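You operate a simulated robot arm through the tools that you are given. There is no shell and no other tool.

Carry out the task below with a simulated robot arm. There is one attempt and no reset: what you move stays moved.

## Task
Open the white sack; top the pea bin up to its red mark.
Fine: pull the red toggle; sack back, bin shut. Set down upright: white sack with a red toggle.

The check looks at the end state, three seconds after you hand in, the way a careful person would. Anything else that was tipped, shoved, dropped, spilled or broken makes it a failure.

## Robot
A 7-joint arm with a two-finger parallel gripper, fixed in place. Base frame: the origin is at the foot of the arm, x ahead of it, y to its left, z up. Readings come in cm, degrees, newtons and seconds.
Its first joint turns from -166.0 to 166.0 degrees. Payload 4.4 kg.
Tool frame: the origin (TCP) lies between the finger pads and is the grasp point; the fingertips stand 2.3 cm ahead of it; z points along the fingers, y is the line along which they close. Largest opening 9.4 cm; finger width 3.8, thickness 1; the body of the gripper, 5.4 by 9.6 cm, starts 3.9 cm behind the TCP.
Orientation is told as [roll, pitch, yaw] about the base's x, y, z axes, in that order, counted from this pose: with the fingers straight down and closing along the base's y, the tool's x points along the base's -x, its y along +y and its z along -z.

## Interface
- The arm moves only by the tool step_arm. Its argument "plan" is a list of rows, each a list of 6 numbers: the shift along the base's x, y, z in cm, then the turn, a rotation vector about the base's x, y, z in degrees. In form: [[tx, ty, tz, rx, ry, rz], ...]. A call has 1 to 20 rows; each row is the pose to reach, as a shift and turn from the pose commanded when the call began. "grip" is the finger opening in cm, from 0 to 9.4, set as the call begins (left out, the last holds). Rows are played at 5 a second. More than 5 cm and 8.6 degrees between two rows, or a gripper value outside its range, and nothing of the call is played. Where a pose cannot be reached the arm comes as near as it can. A force on the tool above 90 N (or 10 N above the force at the start of the call, whichever is more), or a blocked arm, ends the call early, and 0.2 s more pass. Each finger travels about 7.2 cm/s and halts on what it meets, pressing with about 24 N; the grip force reading is that of the motor and also rises with nothing between the fingers. The clock runs only during rows and for 0.2 s after the last one: add rows that repeat a pose to give the fingers time. The reply holds the time, the measured pose of the TCP, the force on the tool along the base axes, the opening and the grip force, in the units named above and with some noise, with the torque about the TCP (base axes, N m) and any sound that the robot's microphone picked up, and new pictures: "views" is both (left out), scene, wrist or none.
- Cameras (640 x 400 px; columns grow to the right, rows downward): "scene" is fixed at [39.95, -50.11, 173.23]; the picture's right is [0.44, -0.90, 0.00], its down [-0.68, -0.34, -0.65] and it looks along [0.58, 0.29, -0.76] (base axes); focal length 251 px, centre (320, 200). "wrist" rides on the gripper at [8.6, 1.6, -7.5] in the tool frame; the picture's right is [-0.18, 0.98, 0.00], its down [-0.58, -0.11, -0.81] and it looks along [-0.79, -0.15, 0.59] (tool axes); focal length 243 px, centre (320, 200). There is no depth. A picture from a camera that has moved, and an enlarged one, comes with that camera's place and axes in the base frame and with its lens.
- zoom(camera, box): a new picture of the part [left, top, right, bottom] of that camera's present view, enlarged. No time passes.
- job_done(): hands the job in; it is judged then, once.

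Places have to be worked out from the pictures, the camera data and where the tool is seen. Open the gripper and draw the arm clear of the work before you hand the job in, unless the task says otherwise.

The tools are called after "Call:" as name(argument=value, ...) on one line, values as JSON. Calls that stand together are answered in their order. step_arm: Moves the arm, as the interface text tells. Its arguments: {"type":"object","properties":{"plan":{"type":"array","items":{"type":"array","items":{"type":"number"}}},"grip":{"type":"number"},"views":{"type":"string","enum":["both","scene","wrist","none"]}},"required":["plan"]} The other tools are called the same way: zoom (camera, box) takes an enlarged picture of a part of a camera's view; job_done () hands the job in.

At the start:

```text
t: 0.0
ee_pos: [66.43, 29.03, 138.62]
ee_rot: [0.1, -0.2, 0.0]
ft_force: [0.7, 0.4, 0.7]
ft_torque: [0.02, 0.01, 0.0]
gripper_width: 9.41
gripper_force: 0.1
```

scene: 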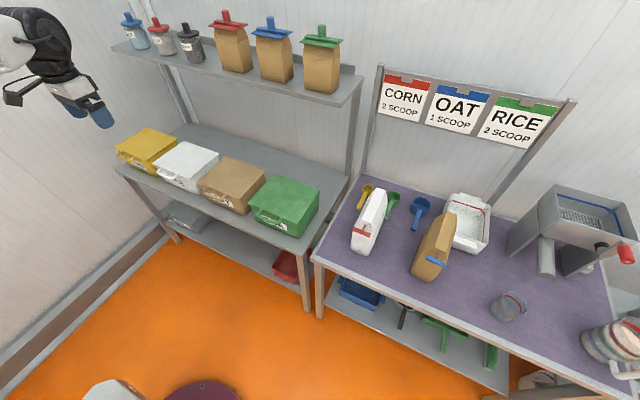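
wrist: 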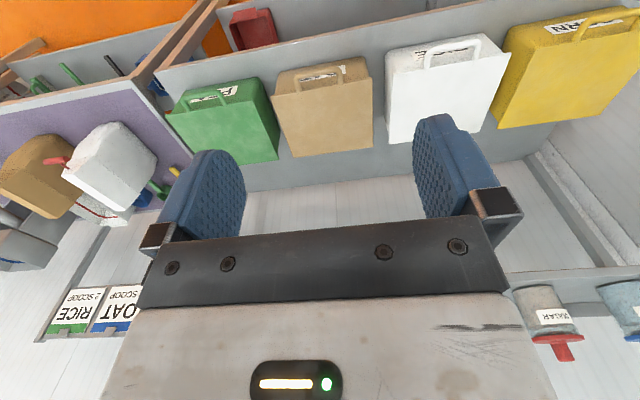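

I'll start by looking closely at the scene: bins on the left table, sacks on the purple table.

Call:
zoom(camera="scene", box=[100, 110, 340, 260])

Call:
zoom(camera="scene", box=[320, 160, 520, 290])

Call:
zoom(camera="wrist", box=[0, 20, 400, 240])

Call:
zoom(camera="wrist", box=[360, 0, 640, 180])

Call:
zoom(camera="scene", box=[460, 160, 640, 400])

Call:
zoom(camera="scene", box=[100, 0, 360, 110])

```text
2.67 times, centred on (220, 185) of scene
camera zoom: at [39.95, -50.11, 173.23], right [0.44, -0.9, 0.0], down [-0.68, -0.34, -0.65], along [0.58, 0.29, -0.76], focal length 668 px, centre (587, 240)
```

zoom: 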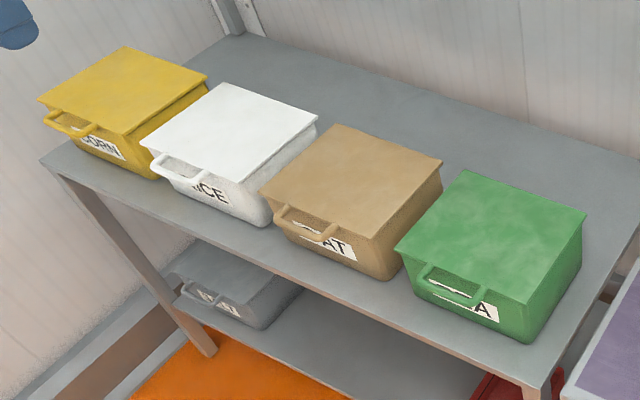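

```text
3.08 times, centred on (420, 225) of scene
camera zoom: at [39.95, -50.11, 173.23], right [0.44, -0.9, 0.0], down [-0.68, -0.34, -0.65], along [0.58, 0.29, -0.76], focal length 771 px, centre (12, 123)
```

zoom: 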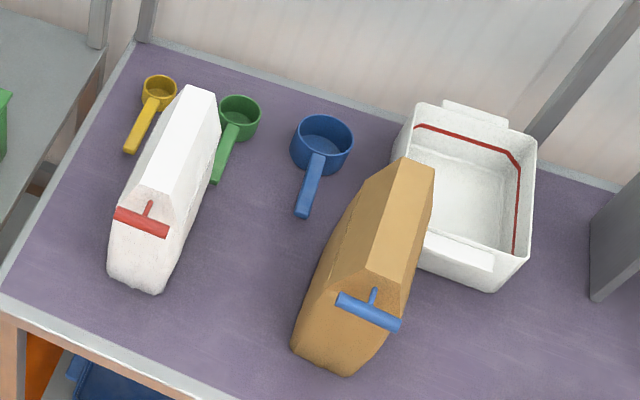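

```text
1.60 times, centred on (200, 130) of wrist
camera zoom: at [57.87, 30.63, 146.06], right [0.18, 0.98, 0.0], down [0.58, -0.11, 0.81], along [0.79, -0.15, -0.59], focal length 388 px, centre (512, 312)
```

zoom: 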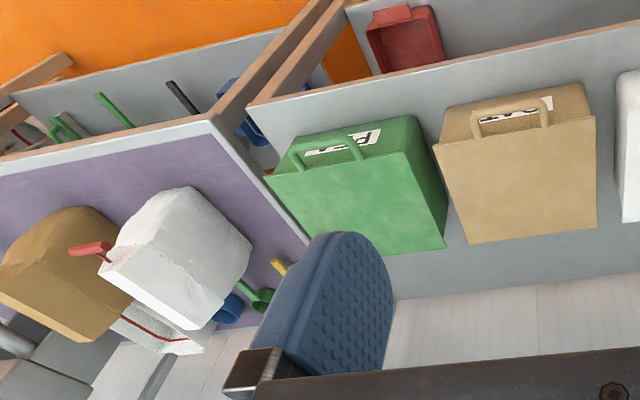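

```text
2.22 times, centred on (500, 90) of wrist
camera zoom: at [57.87, 30.63, 146.06], right [0.18, 0.98, 0.0], down [0.58, -0.11, 0.81], along [0.79, -0.15, -0.59], focal length 539 px, centre (-80, 444)
```

zoom: 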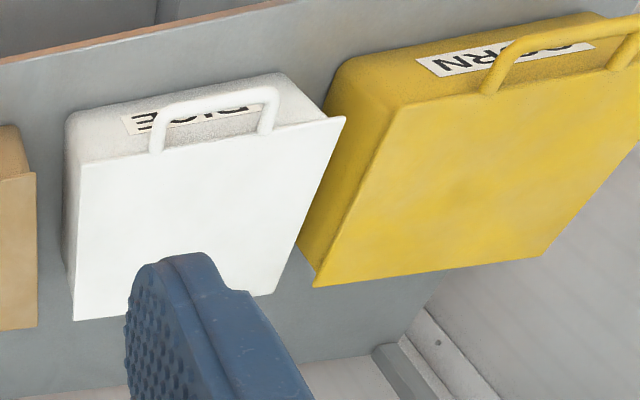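

```text
1.67 times, centred on (550, 280) of scene
camera zoom: at [39.95, -50.11, 173.23], right [0.44, -0.9, 0.0], down [-0.68, -0.34, -0.65], along [0.58, 0.29, -0.76], focal length 418 px, centre (-63, 67)
```

zoom: 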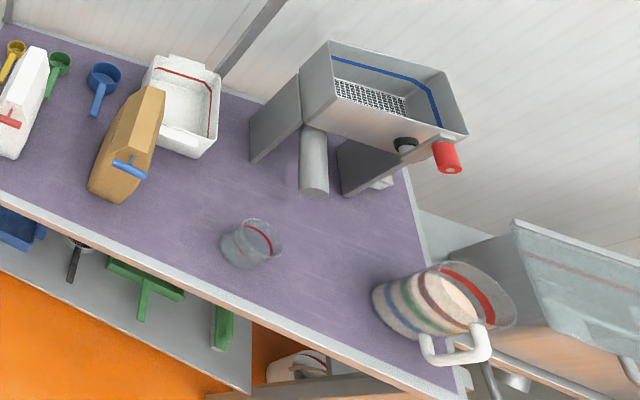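

```text
2.46 times, centred on (230, 55) of scene
camera zoom: at [39.95, -50.11, 173.23], right [0.44, -0.9, 0.0], down [-0.68, -0.34, -0.65], along [0.58, 0.29, -0.76], focal length 617 px, centre (542, 557)
```

zoom: 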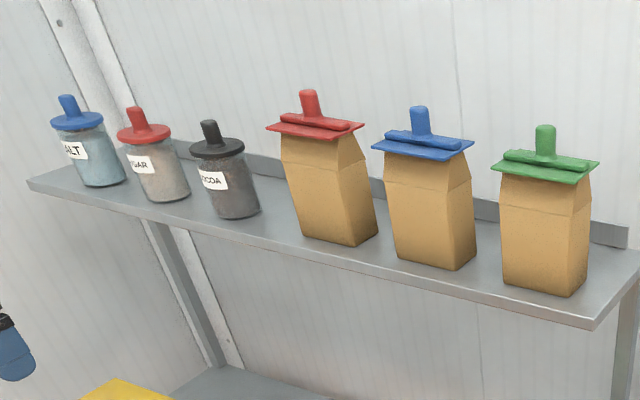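

The pea bin is the green one, at about x 88–108, y −16..8, with its lid at z≈90. The white sack stands near (95, −42) on the purple table at z≈79, and its red toggle is near (88, −42, 102). I'll move the wrist camera in front of the sack for a better look.

Call:
step_arm(plan=[[-0.5, -4.7, -1, 0, 0, 0], [-1, -9.4, -2, 0, 0, 0], [-1.5, -14.1, -3, 0, 0, 0], [-2, -18.8, -4, 0, 0, 0], [-2.5, -23.5, -5, 0, 0, 0], [-3, -28.2, -6, 0, 0, 0], [-3.5, -32.9, -7, 0, 0, 0], [-4, -37.6, -8, 0, 0, 0], [-4.5, -42.3, -9, 0, 0, 0], [-5, -47, -10, 0, 0, 0], [-5.5, -51.7, -11, 0, 0, 0], [-6, -56.4, -12, 0, 0, 0], [-6.5, -61, -13.5, 0, 0, 0], [-6.5, -61, -13.5, 0, 0, 0]], grip=9.4)

```text
t: 3.0
ee_pos: [59.99, -31.99, 125.05]
ee_rot: [-0.1, -0.1, 0.0]
ft_force: [-0.4, -0.5, 0.0]
ft_torque: [0.0, 0.01, 0.0]
gripper_width: 9.43
gripper_force: 0.1
camera wrist: at [51.3, -30.48, 132.56], right [0.18, 0.98, 0.0], down [0.58, -0.11, 0.81], along [0.79, -0.15, -0.59], focal length 243 px, centre (320, 200)
```

scene: 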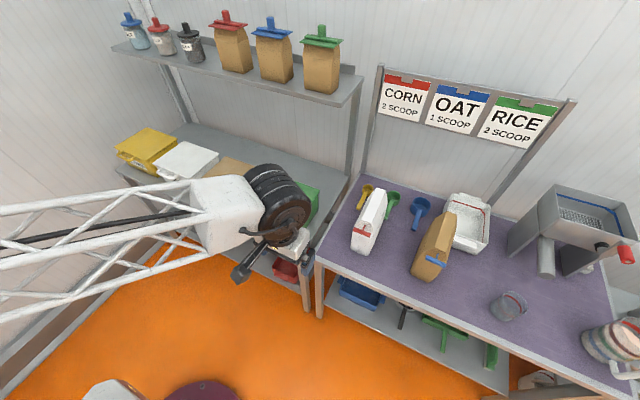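
wrist: 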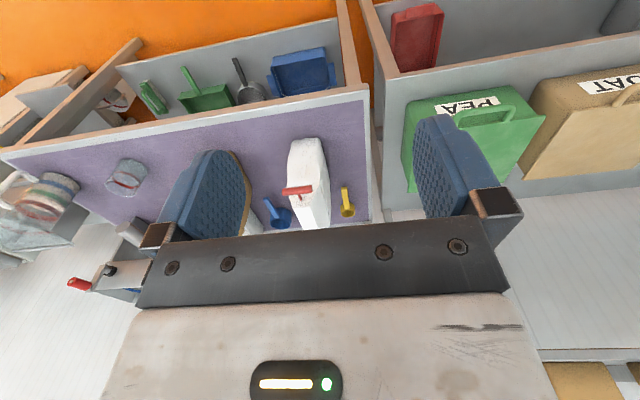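

The wrist view shows both the sack and the pea bin; I'll zoom in on them.

Call:
zoom(camera="wrist", box=[240, 100, 400, 240])

Call:
zoom(camera="wrist", box=[380, 70, 620, 230])

Call:
zoom(camera="scene", box=[340, 170, 420, 270])

```text
2.86 times, centred on (320, 170) of wrist
camera zoom: at [51.3, -30.48, 132.56], right [0.18, 0.98, 0.0], down [0.58, -0.11, 0.81], along [0.79, -0.15, -0.59], focal length 693 px, centre (320, 286)
```

zoom: 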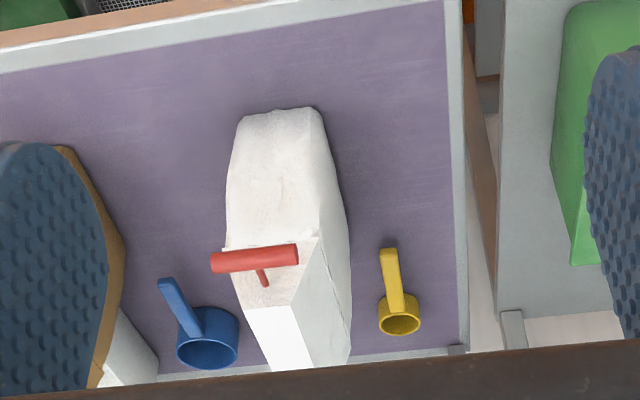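

```text
2.50 times, centred on (500, 150) of wrist
camera zoom: at [51.3, -30.48, 132.56], right [0.18, 0.98, 0.0], down [0.58, -0.11, 0.81], along [0.79, -0.15, -0.59], focal length 606 px, centre (-130, 325)
```

zoom: 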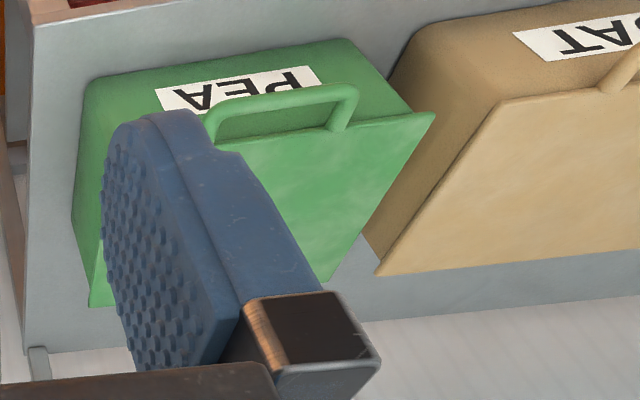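

```text
4.00 times, centred on (380, 220) of scene
camera zoom: at [39.95, -50.11, 173.23], right [0.44, -0.9, 0.0], down [-0.68, -0.34, -0.65], along [0.58, 0.29, -0.76], focal length 1002 px, centre (80, 120)
```

zoom: 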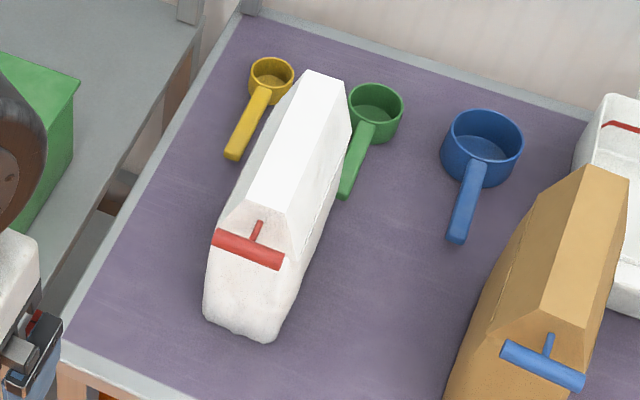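

The T-shaped toggle is about 3 cm in front of the sack's face near its top, at about (87.8, −42, 102). Next I'll inspect the pea bin's handle and lid from close up.

Call:
step_arm(plan=[[1, 3.5, -2.75, 0, 0, 0], [2, 7, -5.5, 0, 0, 0], [3, 10.5, -8.25, 0, 0, 0], [4, 14, -11, 0, 0, 0], [5, 17.5, -13.75, 0, 0, 0], [6, 21, -16.5, 0, 0, 0], [7, 24.5, -19.25, 0, 0, 0], [8, 28, -22, 0, 0, 0], [8, 28, -22, 0, 0, 0]], grip=9.4)

```text
t: 5.0
ee_pos: [67.84, -3.85, 103.17]
ee_rot: [0.0, -0.1, 0.0]
ft_force: [0.6, -0.4, -0.4]
ft_torque: [0.01, 0.01, -0.01]
gripper_width: 9.38
gripper_force: 0.0
camera wrist: at [59.29, -2.33, 110.54], right [0.18, 0.98, 0.0], down [0.58, -0.11, 0.81], along [0.79, -0.15, -0.59], focal length 243 px, centre (320, 200)
```

scene: 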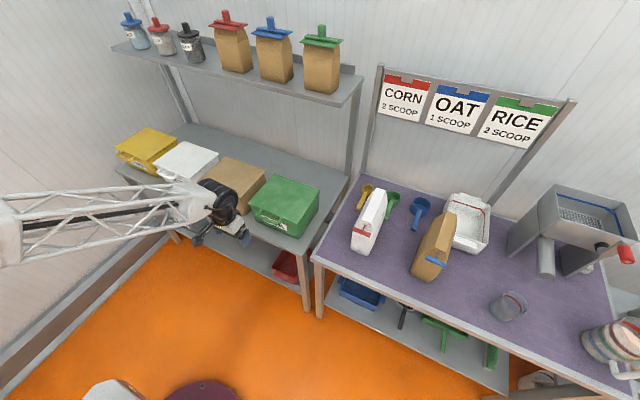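
wrist: 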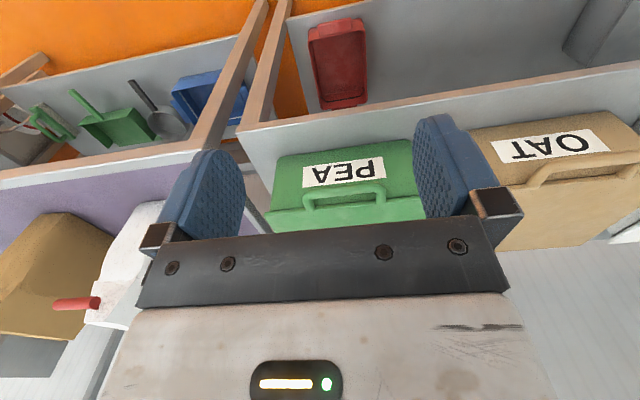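

Call:
zoom(camera="wrist", box=[240, 120, 440, 240])

Call:
zoom(camera="scene", box=[240, 160, 340, 250])

```text
3.20 times, centred on (340, 180) of wrist
camera zoom: at [59.29, -2.33, 110.54], right [0.18, 0.98, 0.0], down [0.58, -0.11, 0.81], along [0.79, -0.15, -0.59], focal length 776 px, centre (256, 264)
```

zoom: 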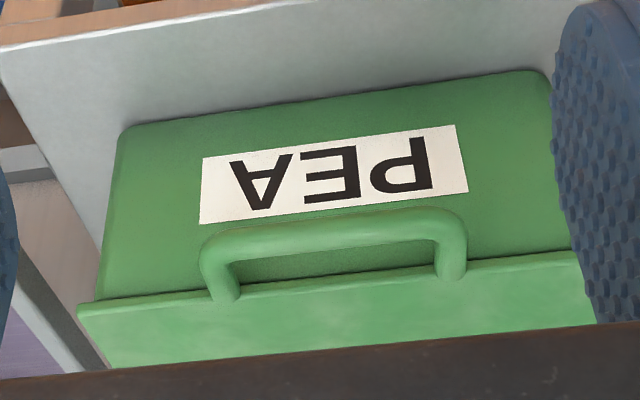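

```text
4.44 times, centred on (290, 205) of scene
camera zoom: at [39.95, -50.11, 173.23], right [0.44, -0.9, 0.0], down [-0.68, -0.34, -0.65], along [0.58, 0.29, -0.76], focal length 1114 px, centre (453, 178)
```

zoom: 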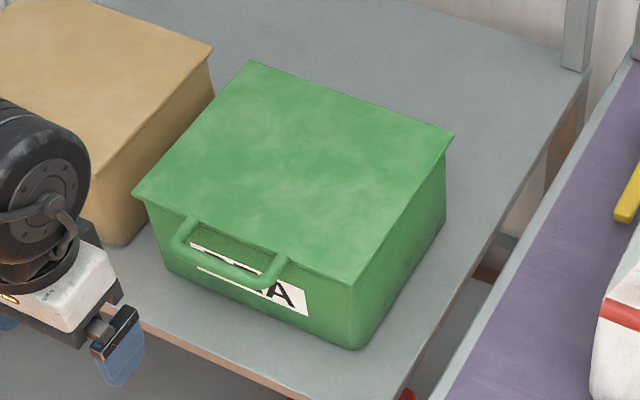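

Handle bar: centre (85.3, −3.8, 89.5), about 9 cm clear inside. Bin lid: front edge x≈88, hinge presumably at the back at x≈108. I'll close the fingers, pitch the tool 45° forward and bring the tip just in front of and below the bar.

Call:
step_arm(plan=[[1.5, 0, -2.7, 0, -7.5, 0], [3.0, 0, -5.4, 0, -15, 0], [4.5, 0, -8, 0, -22.5, 0], [6, 0, -10.7, 0, -30, 0], [7.5, 0, -13.4, 0, -37.5, 0], [9.2, 0, -16, 0, -45, 0], [9.2, 0, -16, 0, -45, 0], [9.2, 0, -16, 0, -45, 0]], grip=0)

```text
t: 6.4
ee_pos: [80.69, -4.25, 91.22]
ee_rot: [0.1, -43.0, 0.1]
ft_force: [-152.4, -1.0, 51.4]
ft_torque: [-1.18, -0.54, 0.37]
gripper_width: 0.0
gripper_force: 23.8
stopped in row 6: the force on the tool passed its limit at 428 N (the readings are from after the stop); the commanded pose is now the measured one
camera wrist: at [69.46, -2.77, 90.74], right [0.13, 0.98, 0.13], down [-0.12, -0.11, 0.99], along [0.98, -0.14, 0.11], focal length 243 px, centre (320, 200)
```

scene: 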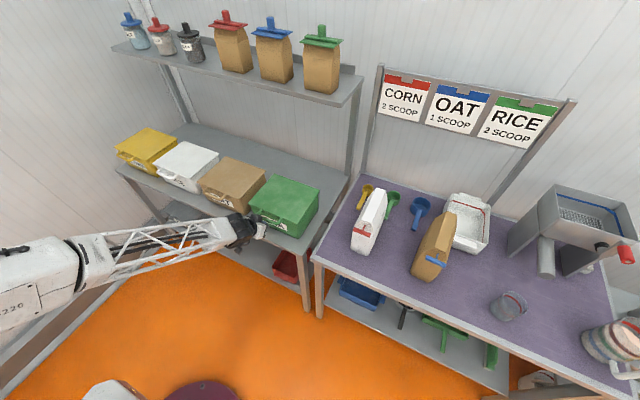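
wrist: 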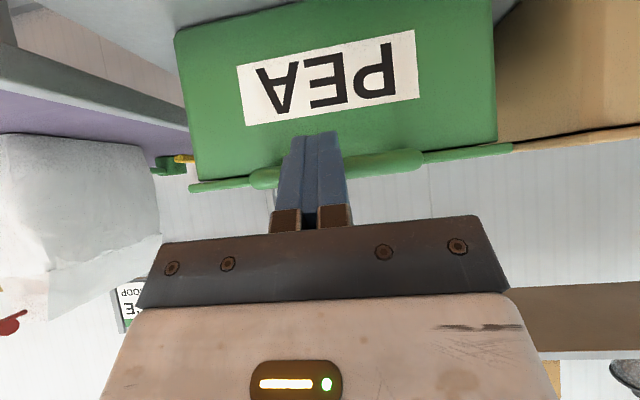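

An unexpected contact stopped the arm well off its commanded pose, so I'll check what was touched and whether the bin moved.

Call:
zoom(camera="scene", box=[240, 160, 340, 250])

Call:
zoom(camera="wrist", box=[160, 0, 520, 240])

Call:
zoom(camera="scene", box=[0, 150, 300, 340])

```text
4.44 times, centred on (290, 205) of scene
camera zoom: at [39.95, -50.11, 173.23], right [0.44, -0.9, 0.0], down [-0.68, -0.34, -0.65], along [0.58, 0.29, -0.76], focal length 1114 px, centre (453, 178)
```

zoom: 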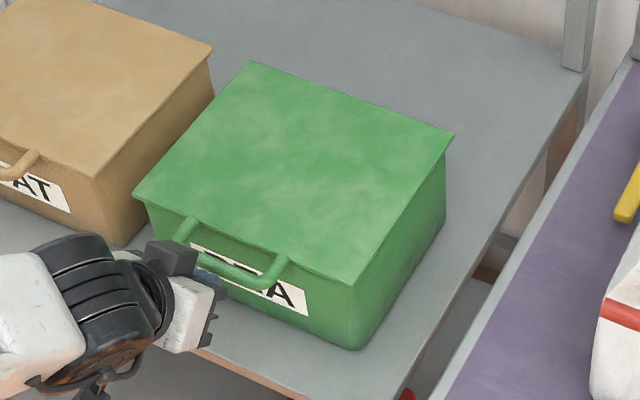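

```text
1.67 times, centred on (340, 120) of wrist
camera zoom: at [69.46, -2.77, 90.74], right [0.13, 0.98, 0.13], down [-0.12, -0.11, 0.99], along [0.98, -0.14, 0.11], focal length 404 px, centre (287, 333)
```

zoom: 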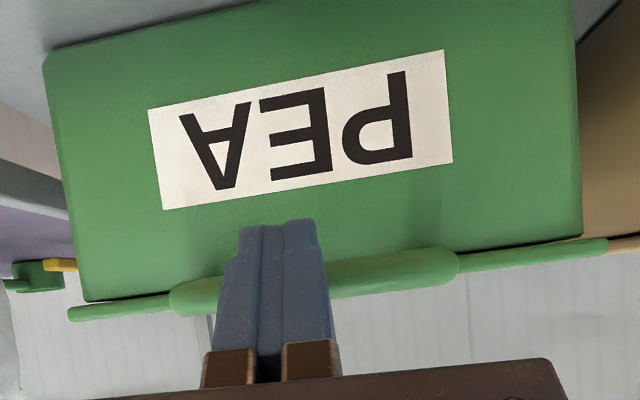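

```text
2.11 times, centred on (150, 245) of scene
camera zoom: at [39.95, -50.11, 173.23], right [0.44, -0.9, 0.0], down [-0.68, -0.34, -0.65], along [0.58, 0.29, -0.76], focal length 528 px, centre (678, 105)
```

zoom: 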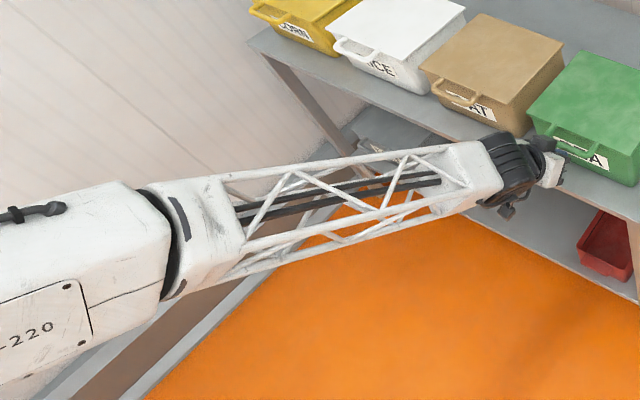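

The bin has not moved by a pixel; the finger tips ran into the handle bar's front. I'll back straight off and re-check pose tracking before trying again.

Call:
step_arm(plan=[[-2, 0, 0.5, 0, 0, 0], [-4, 0, 1, 0, 0, 0], [-6, 0, 2, 0, 0, 0], [-6, 0, 2, 0, 0, 0]], grip=0)

```text
t: 7.4
ee_pos: [75.18, -4.31, 92.95]
ee_rot: [0.1, -42.9, 0.2]
ft_force: [0.6, 0.5, -0.4]
ft_torque: [0.04, 0.02, 0.0]
gripper_width: 0.03
gripper_force: 24.0
camera wrist: at [63.81, -2.77, 92.54], right [0.13, 0.98, 0.13], down [-0.12, -0.11, 0.99], along [0.98, -0.15, 0.11], focal length 243 px, centre (320, 200)
```

scene: 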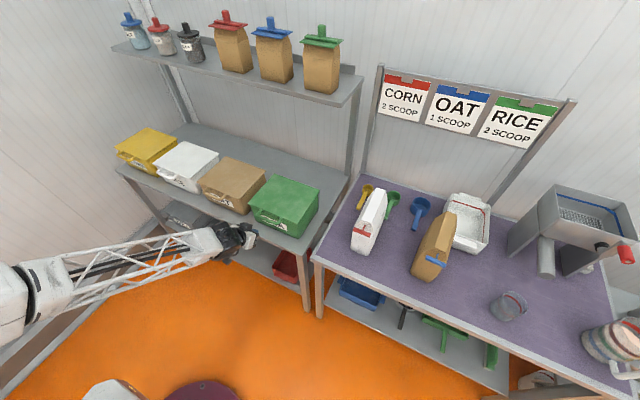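
wrist: 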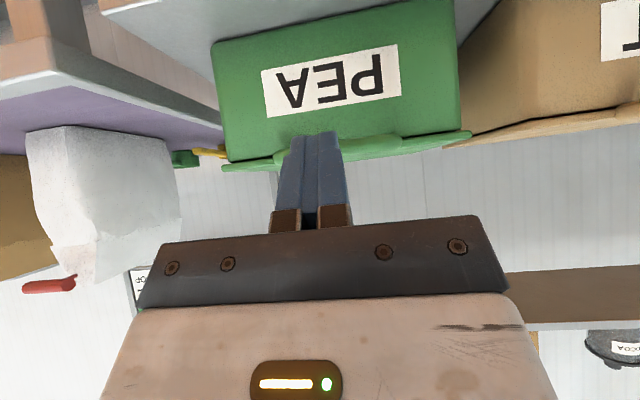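

Contact is gone and the bin is undisturbed. I'll descend to put the tip below the handle bar level, then slowly advance under the bar.

Call:
step_arm(plan=[[0, 0.2, -2, 0, 0, 0], [0, 0.4, -4, 0, 0, 0], [0, 0.4, -6.3, 0, 0, 0], [0, 0.4, -6.3, 0, 0, 0], [2, 0.4, -6.3, 0, 0, 0], [4, 0.4, -6.3, 0, 0, 0], [4, 0.4, -6.3, 0, 0, 0]], grip=0)

Call:
zoom(camera="wrist", box=[160, 0, 520, 240])

Call:
zoom(camera="scene", box=[240, 160, 340, 250])

```text
t: 9.0
ee_pos: [79.31, -3.92, 86.65]
ee_rot: [0.1, -42.9, 0.2]
ft_force: [0.4, 0.3, 0.3]
ft_torque: [-0.04, 0.0, -0.02]
gripper_width: 0.0
gripper_force: 23.9
camera wrist: at [67.88, -2.39, 86.2], right [0.13, 0.98, 0.13], down [-0.12, -0.11, 0.99], along [0.98, -0.14, 0.11], focal length 243 px, centre (320, 200)
```

scene: 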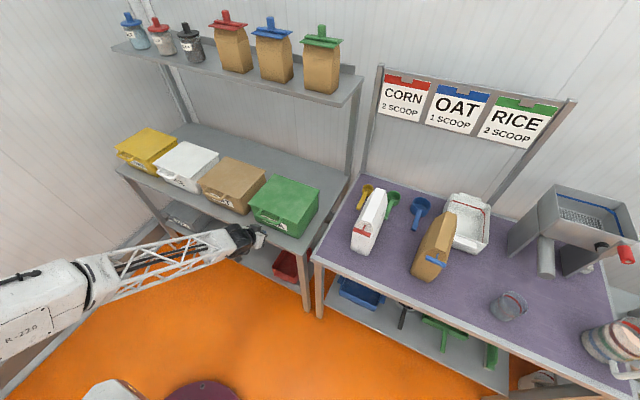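
wrist: 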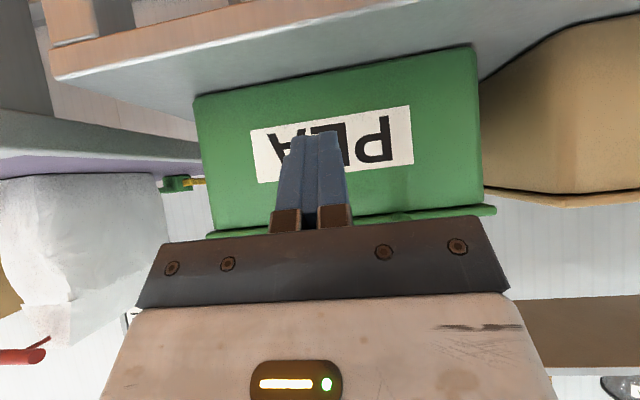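

```text
1.67 times, centred on (340, 120) of wrist
camera zoom: at [67.88, -2.39, 86.2], right [0.13, 0.98, 0.13], down [-0.12, -0.11, 0.99], along [0.98, -0.14, 0.11], focal length 404 px, centre (287, 333)
```

zoom: 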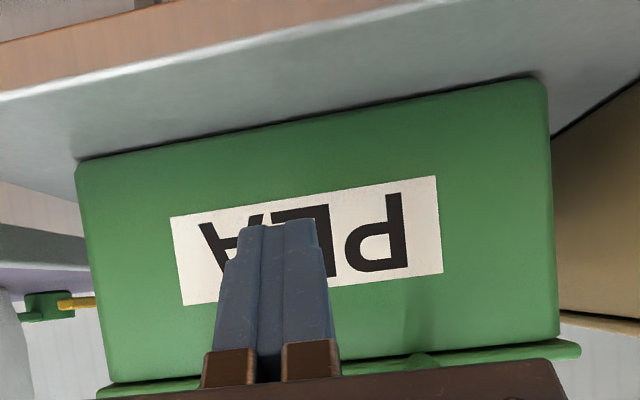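

```text
4.44 times, centred on (290, 205) of scene
camera zoom: at [39.95, -50.11, 173.23], right [0.44, -0.9, 0.0], down [-0.68, -0.34, -0.65], along [0.58, 0.29, -0.76], focal length 1114 px, centre (453, 178)
```

zoom: 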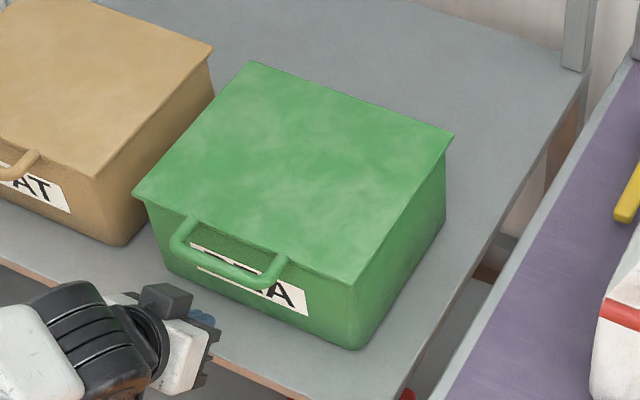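

The finger tip is below the handle and pointing at the label. I'll advance 4 cm so it lies under the bar, short of the bin wall.

Call:
step_arm(plan=[[1, 0, 0, 0, 0, 0], [2, 0, 0, 0, 0, 0], [3, 0, 0, 0, 0, 0], [4, 0, 0, 0, 0, 0], [4, 0, 0, 0, 0, 0], [4, 0, 0.5, 0, 0, 0], [4, 0, 1, 0, 0, 0], [4, 0, 1, 0, 0, 0]], grip=0)

Call:
zoom(camera="scene", box=[240, 160, 340, 250])

```text
t: 10.8
ee_pos: [83.23, -3.83, 87.62]
ee_rot: [0.2, -43.0, 0.1]
ft_force: [-0.6, 0.9, -0.8]
ft_torque: [0.01, -0.02, 0.04]
gripper_width: 0.0
gripper_force: 24.0
camera wrist: at [71.8, -2.36, 87.23], right [0.13, 0.98, 0.13], down [-0.12, -0.11, 0.99], along [0.98, -0.15, 0.11], focal length 243 px, centre (320, 200)
```

scene: 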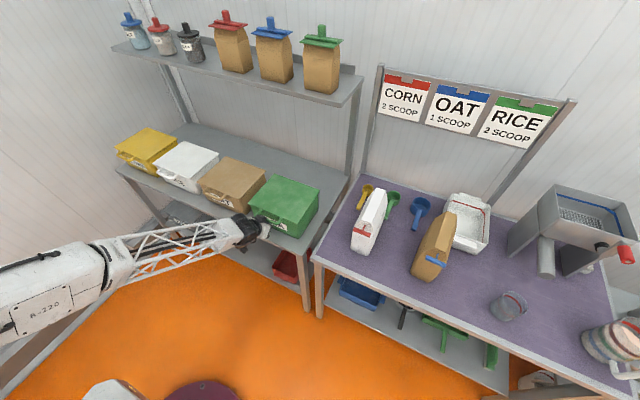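
wrist: 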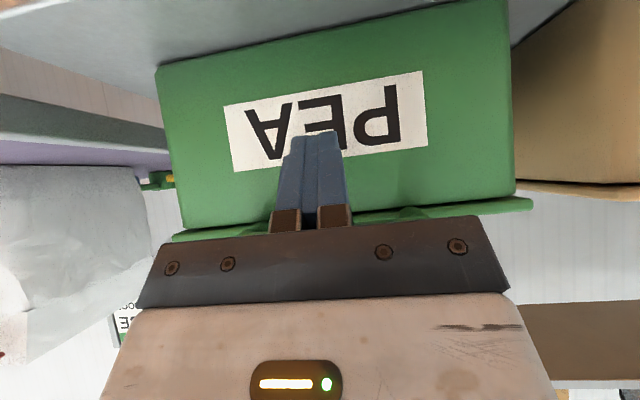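

```text
4.44 times, centred on (290, 205) of scene
camera zoom: at [39.95, -50.11, 173.23], right [0.44, -0.9, 0.0], down [-0.68, -0.34, -0.65], along [0.58, 0.29, -0.76], focal length 1114 px, centre (453, 178)
```

zoom: 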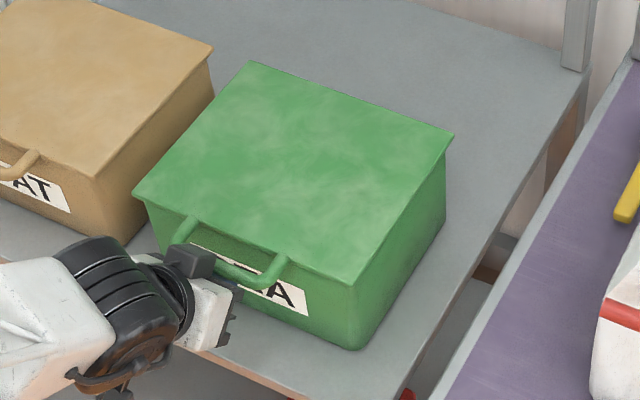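

No contact yet and the tip is under the bar; I'll lift slowly and watch the force and the lid.

Call:
step_arm(plan=[[0, 0, 0.5, 0, 0, 0], [0, 0, 1, 0, 0, 0], [0, 0, 1.5, 0, 0, 0], [0, 0, 2, 0, 0, 0], [0, 0, 2.5, 0, 0, 0], [0, 0, 3, 0, 0, 0], [0, 0, 3, 0, 0, 0]], grip=0)

Call:
zoom(camera="scene", box=[240, 160, 340, 250])

```text
t: 12.4
ee_pos: [83.18, -4.01, 90.56]
ee_rot: [0.2, -42.9, 0.1]
ft_force: [-1.1, -1.3, -1.2]
ft_torque: [0.01, 0.01, 0.02]
gripper_width: 0.0
gripper_force: 23.9
camera wrist: at [71.84, -2.33, 90.18], right [0.13, 0.98, 0.13], down [-0.12, -0.11, 0.99], along [0.98, -0.15, 0.11], focal length 243 px, centre (320, 200)
```

scene: 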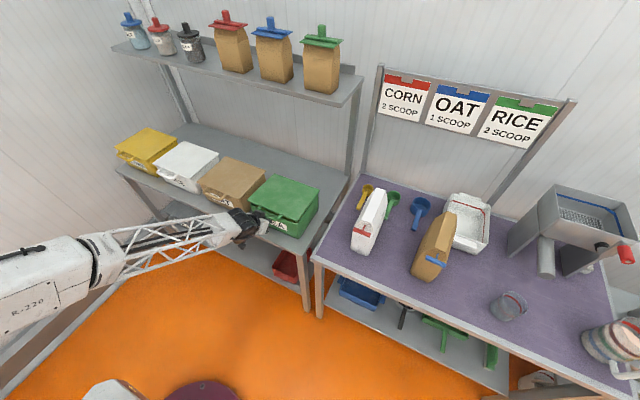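
wrist: 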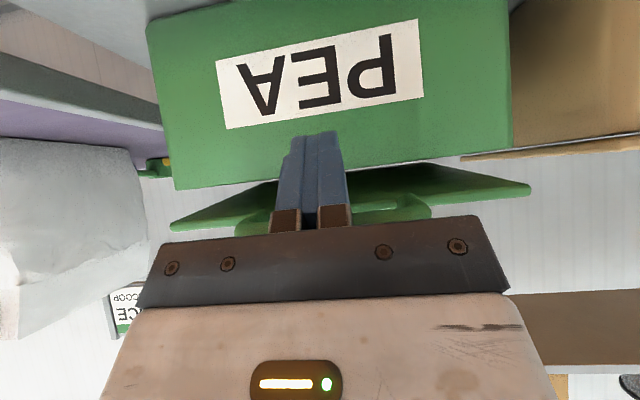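

```text
4.44 times, centred on (290, 205) of scene
camera zoom: at [39.95, -50.11, 173.23], right [0.44, -0.9, 0.0], down [-0.68, -0.34, -0.65], along [0.58, 0.29, -0.76], focal length 1114 px, centre (453, 178)
```

zoom: 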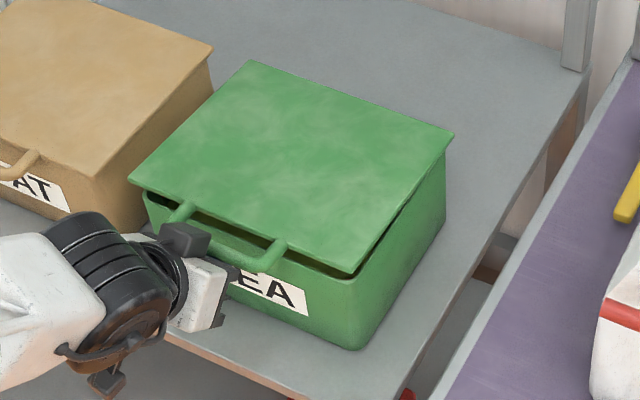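

The lid swings up on a back hinge with almost no force. I'll continue on the arc to about 25°, then slide the finger tip inward under the lid.

Call:
step_arm(plan=[[0.1, 0, 1.2, 0, 0, 0], [0.2, 0, 2.4, 0, 0, 0], [0.7, 0, 4.4, 0, 0, 0], [1.3, 0, 6.3, 0, 0, 0], [2, 0, 8.1, 0, 0, 0], [2, 0, 8.1, 0, 0, 0], [3.6, 0, 7.35, 0, 0, 0], [5.2, 0, 6.6, 0, 0, 0], [6.7, 0, 5.9, 0, 0, 0], [8.3, 0, 5.1, 0, 0, 0], [8.3, 0, 5.1, 0, 0, 0]], grip=0)

Call:
zoom(camera="scene", box=[240, 160, 340, 250])

```text
t: 14.2
ee_pos: [87.77, -3.87, 98.23]
ee_rot: [0.1, -43.3, 0.2]
ft_force: [-62.5, -1.8, 33.9]
ft_torque: [2.3, -2.53, 1.73]
gripper_width: 0.0
gripper_force: 23.8
stopped in row 8: the force on the tool passed its limit at 166 N (the readings are from after the stop); the commanded pose is now the measured one
camera wrist: at [76.43, -2.32, 97.76], right [0.13, 0.98, 0.13], down [-0.13, -0.11, 0.99], along [0.98, -0.14, 0.11], focal length 243 px, centre (320, 200)
```

scene: 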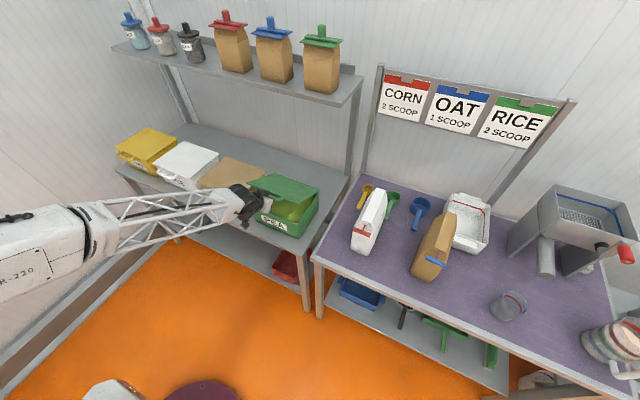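
wrist: 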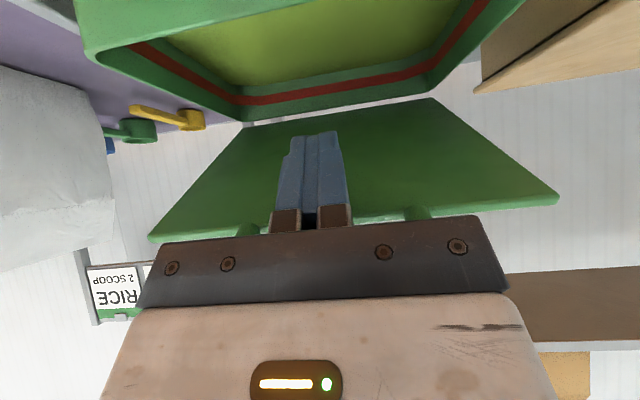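

```text
4.44 times, centred on (290, 205) of scene
camera zoom: at [39.95, -50.11, 173.23], right [0.44, -0.9, 0.0], down [-0.68, -0.34, -0.65], along [0.58, 0.29, -0.76], focal length 1114 px, centre (453, 178)
```

zoom: 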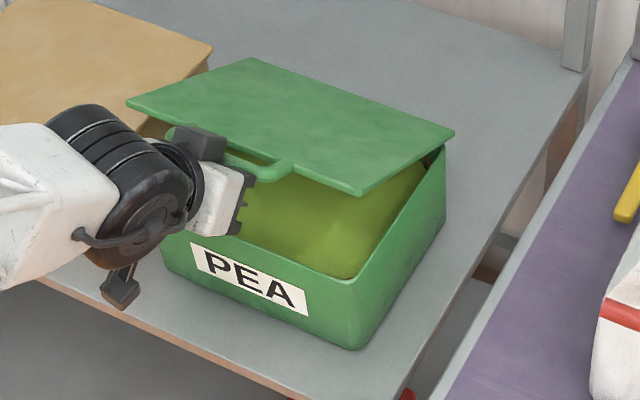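

The bin is still in place and its inside shows the pea level and the red mark ring near the rim. The tip caught on the lid's front edge, so I'll back off, lower it so the lid rests on the bar at about 15°, then slide in horizontally.

Call:
step_arm(plan=[[-1.5, 0, 0, 0, 0, 0], [-2.5, 0, -1, 0, 0, 0], [-3.2, 0, -2.5, 0, 0, 0], [-3.8, 0, -3.8, 0, 0, 0], [-3.8, 0, -3.8, 0, 0, 0], [-2.8, 0, -3.8, 0, 0, 0], [-1.8, 0, -3.8, 0, 0, 0], [-0.8, 0, -3.8, 0, 0, 0], [0.2, 0, -3.8, 0, 0, 0], [1.2, 0, -3.8, 0, 0, 0], [2.2, 0, -3.8, 0, 0, 0], [2.2, 0, -3.8, 0, 0, 0]], grip=0)

Call:
zoom(camera="scene", box=[240, 160, 340, 250])

```text
t: 16.8
ee_pos: [89.96, -3.92, 94.13]
ee_rot: [0.1, -43.2, 0.2]
ft_force: [0.4, -0.3, -1.2]
ft_torque: [-0.05, -0.05, 0.02]
gripper_width: 0.0
gripper_force: 24.1
camera wrist: at [78.72, -2.33, 93.69], right [0.13, 0.98, 0.13], down [-0.13, -0.11, 0.99], along [0.98, -0.14, 0.11], focal length 243 px, centre (320, 200)
```

scene: 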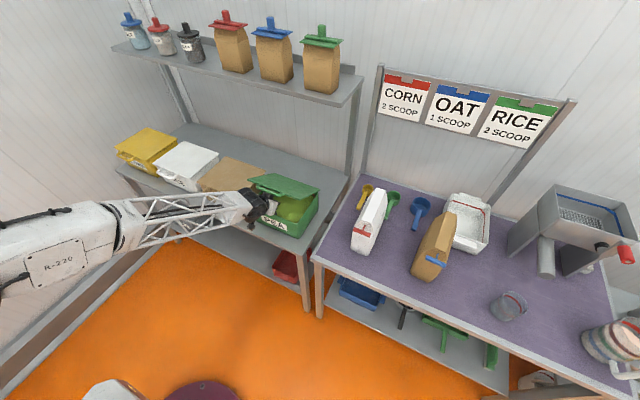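
wrist: 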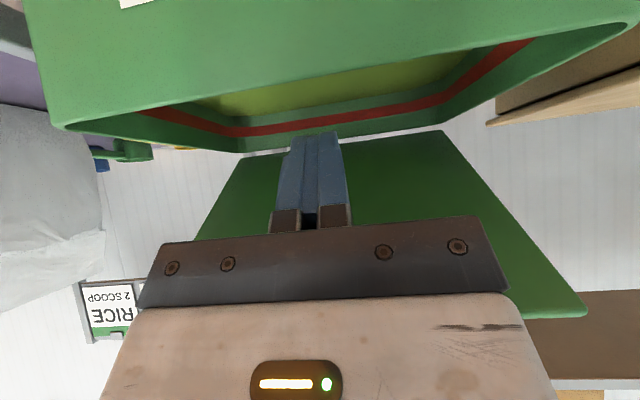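

```text
4.44 times, centred on (290, 205) of scene
camera zoom: at [39.95, -50.11, 173.23], right [0.44, -0.9, 0.0], down [-0.68, -0.34, -0.65], along [0.58, 0.29, -0.76], focal length 1114 px, centre (453, 178)
```

zoom: 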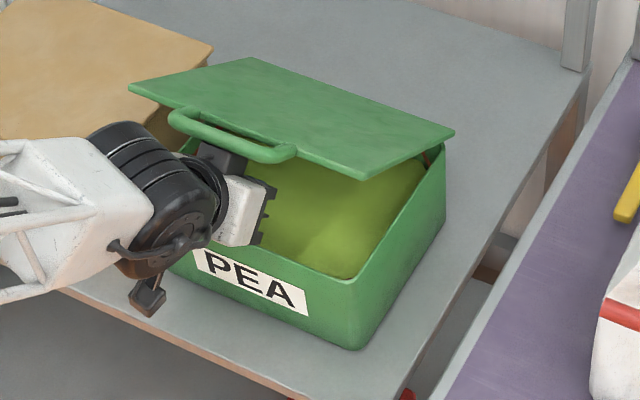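

The finger is well under the lid now. I'll lift and follow the arc to raise the lid to about 75°.

Call:
step_arm(plan=[[0.4, 0, 1.5, 0, 0, 0], [0.6, 0, 3, 0, 0, 0], [0.8, 0, 4.5, 0, 0, 0], [1, 0, 6, 0, 0, 0], [2.2, 0, 6.4, 0, 0, 0], [3.5, 0, 6.8, 0, 0, 0], [4.7, 0, 7.1, 0, 0, 0], [6, 0, 8, 0, 0, 0], [7.7, 0, 8.9, 0, 0, 0], [9.5, 0, 9.7, 0, 0, 0], [11.2, 0, 10.3, 0, 0, 0], [11.2, 0, 10.3, 0, 0, 0]], grip=0)

Call:
zoom(camera="scene", box=[240, 150, 340, 240])

```text
t: 19.4
ee_pos: [101.24, -3.72, 104.46]
ee_rot: [0.1, -43.1, 0.2]
ft_force: [-0.8, -0.1, -0.5]
ft_torque: [-0.02, 0.03, -0.01]
gripper_width: 0.02
gripper_force: 24.1
camera wrist: at [89.94, -2.36, 103.94], right [0.13, 0.98, 0.13], down [-0.13, -0.11, 0.99], along [0.98, -0.14, 0.11], focal length 243 px, centre (320, 200)
```

scene: 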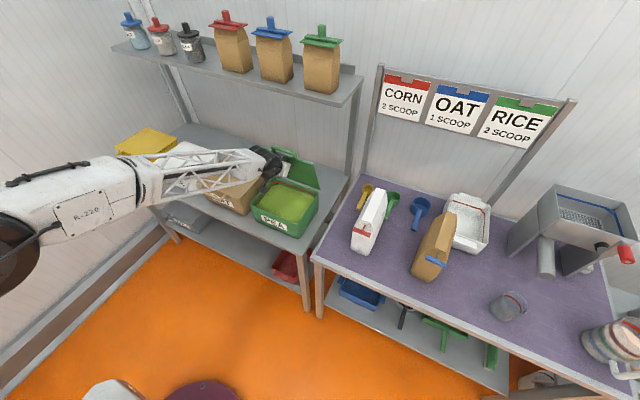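
wrist: 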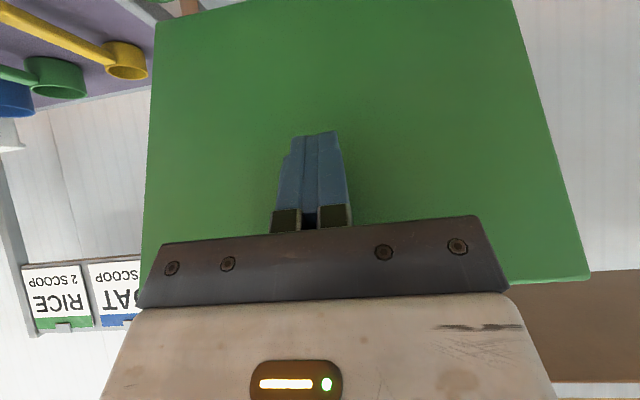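

```text
4.44 times, centred on (290, 195) of scene
camera zoom: at [39.95, -50.11, 173.23], right [0.44, -0.9, 0.0], down [-0.68, -0.34, -0.65], along [0.58, 0.29, -0.76], focal length 1114 px, centre (453, 222)
```

zoom: 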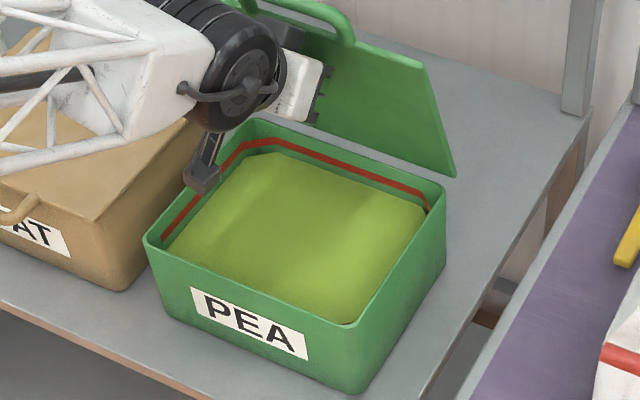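

The lid is about 75° up, with the peas 2–3 cm below the red ring. I'll push it past vertical in small steps.

Call:
step_arm(plan=[[0.8, 0, 0.15, 0, 0, 0], [1.6, 0, 0.25, 0, 0, 0], [2.4, 0, 0.35, 0, 0, 0], [3.2, 0, 0.4, 0, 0, 0], [4, 0, 0.4, 0, 0, 0], [4.7, 0, 0.4, 0, 0, 0], [5.4, 0, 0.35, 0, 0, 0], [5.4, 0, 0.35, 0, 0, 0]], grip=0)

Call:
zoom(camera="scene", box=[240, 150, 340, 240])

```text
t: 21.2
ee_pos: [106.64, -3.86, 104.85]
ee_rot: [0.1, -43.2, 0.3]
ft_force: [-0.4, 0.5, -0.1]
ft_torque: [-0.02, 0.05, 0.03]
gripper_width: 0.0
gripper_force: 24.2
camera wrist: at [95.32, -2.32, 104.34], right [0.13, 0.98, 0.13], down [-0.13, -0.11, 0.99], along [0.98, -0.14, 0.11], focal length 243 px, centre (320, 200)
```

scene: 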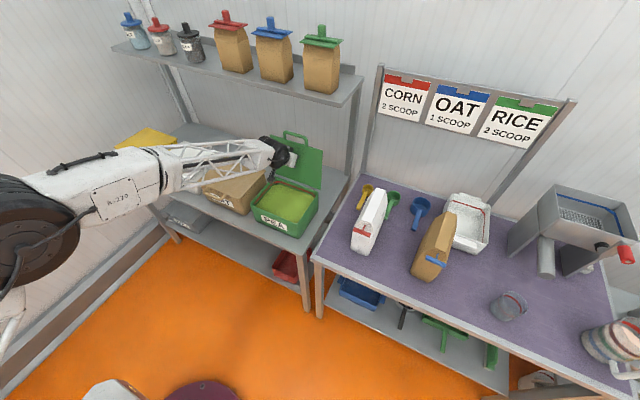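
wrist: 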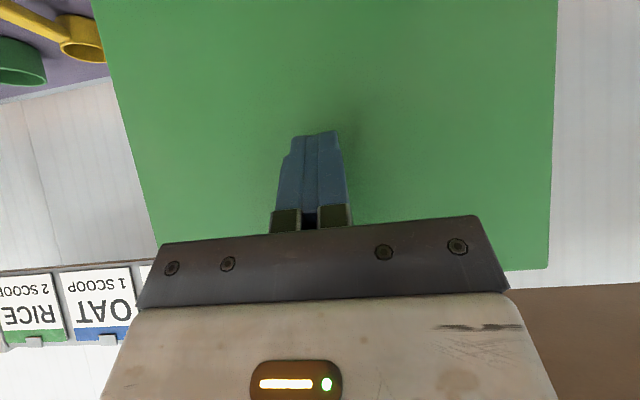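

```text
4.44 times, centred on (290, 195) of scene
camera zoom: at [39.95, -50.11, 173.23], right [0.44, -0.9, 0.0], down [-0.68, -0.34, -0.65], along [0.58, 0.29, -0.76], focal length 1114 px, centre (453, 222)
```

zoom: 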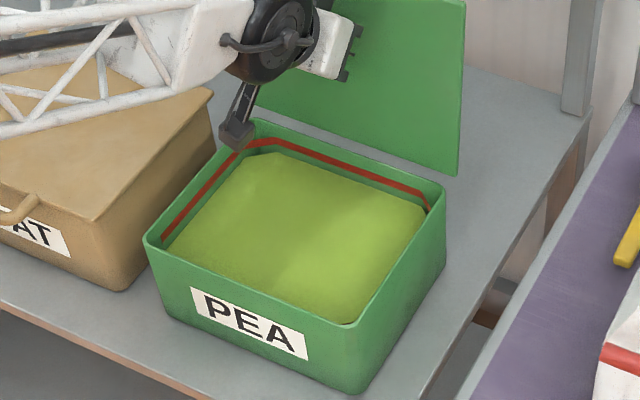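

The lid is near vertical. I'll push further past vertical, in small steps, to find its stop.

Call:
step_arm(plan=[[0.7, 0, -0.1, 0, 0, 0], [1.4, 0, -0.2, 0, 0, 0], [2.1, 0, -0.35, 0, 0, 0], [2.8, 0, -0.5, 0, 0, 0], [2.8, 0, -0.5, 0, 0, 0]], grip=0)

Call:
zoom(camera="scene", box=[240, 120, 360, 240])

```text
t: 22.2
ee_pos: [109.18, -3.87, 104.29]
ee_rot: [0.2, -43.0, 0.2]
ft_force: [-58.0, 3.3, 14.7]
ft_torque: [0.02, -0.23, 0.06]
gripper_width: 0.0
gripper_force: 24.3
stopped in row 5: the force on the tool passed its limit at 97 N (the readings are from after the stop); the commanded pose is now the measured one
camera wrist: at [97.76, -2.33, 103.99], right [0.13, 0.98, 0.13], down [-0.12, -0.11, 0.99], along [0.98, -0.14, 0.11], focal length 243 px, centre (320, 200)
```

scene: 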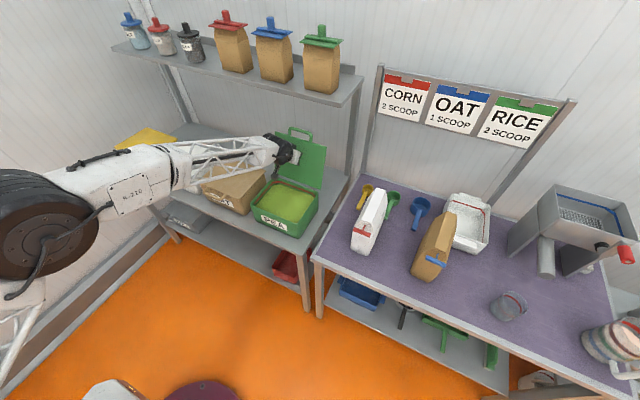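
wrist: 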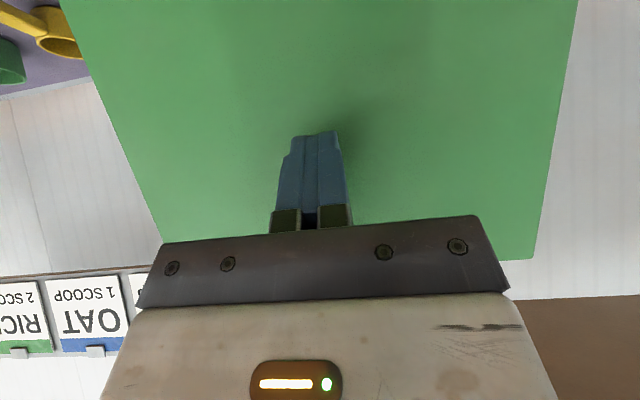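

```text
3.33 times, centred on (300, 180) of scene
camera zoom: at [39.95, -50.11, 173.23], right [0.44, -0.9, 0.0], down [-0.68, -0.34, -0.65], along [0.58, 0.29, -0.76], focal length 835 px, centre (387, 267)
```

zoom: 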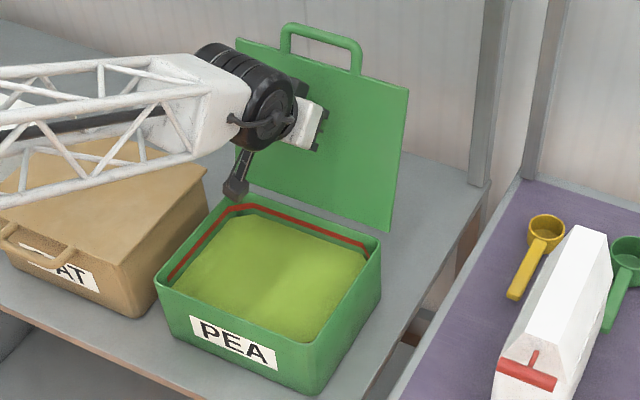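

The lid hit its stop, leaning back past vertical. I'll back away and check that it stays open.

Call:
step_arm(plan=[[-2, 0, 0.5, 0, 0, 0], [-4, 0, 1.5, 0, 0, 0], [-8, 0, 3, 0, 0, 0], [-12, 0, 5, 0, 0, 0], [-16, 0, 7, 0, 0, 0], [-20, 0, 9, 0, 0, 0], [-24, 0, 11, 0, 0, 0], [-28, 0, 12, 0, 0, 0], [-32, 0, 13, 0, 0, 0], [-32, 0, 13, 0, 0, 0]], grip=0)

Call:
zoom(camera="scene", box=[240, 120, 360, 240])

```text
t: 24.4
ee_pos: [77.34, -3.89, 117.22]
ee_rot: [0.1, -42.9, 0.1]
ft_force: [0.5, -0.1, -0.3]
ft_torque: [-0.01, -0.02, 0.01]
gripper_width: 0.0
gripper_force: 24.0
camera wrist: at [65.85, -2.37, 116.85], right [0.13, 0.98, 0.13], down [-0.12, -0.11, 0.99], along [0.98, -0.14, 0.11], focal length 243 px, centre (320, 200)
```

scene: 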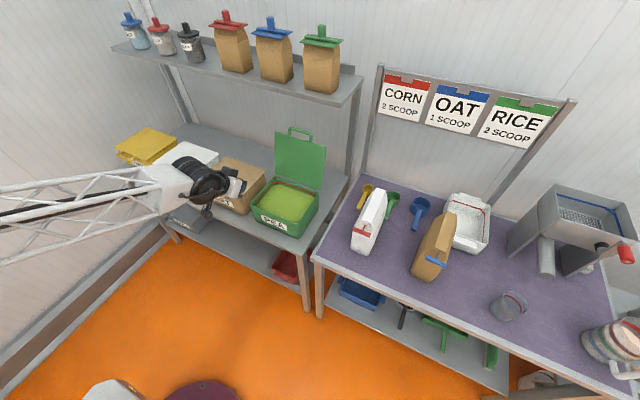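
wrist: 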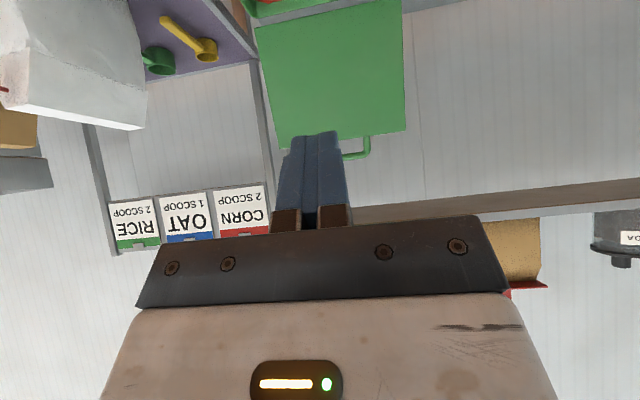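

```text
3.33 times, centred on (300, 180) of scene
camera zoom: at [39.95, -50.11, 173.23], right [0.44, -0.9, 0.0], down [-0.68, -0.34, -0.65], along [0.58, 0.29, -0.76], focal length 835 px, centre (387, 267)
```

zoom: 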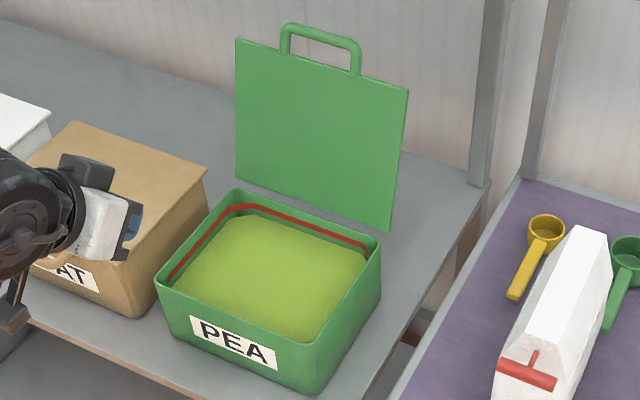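

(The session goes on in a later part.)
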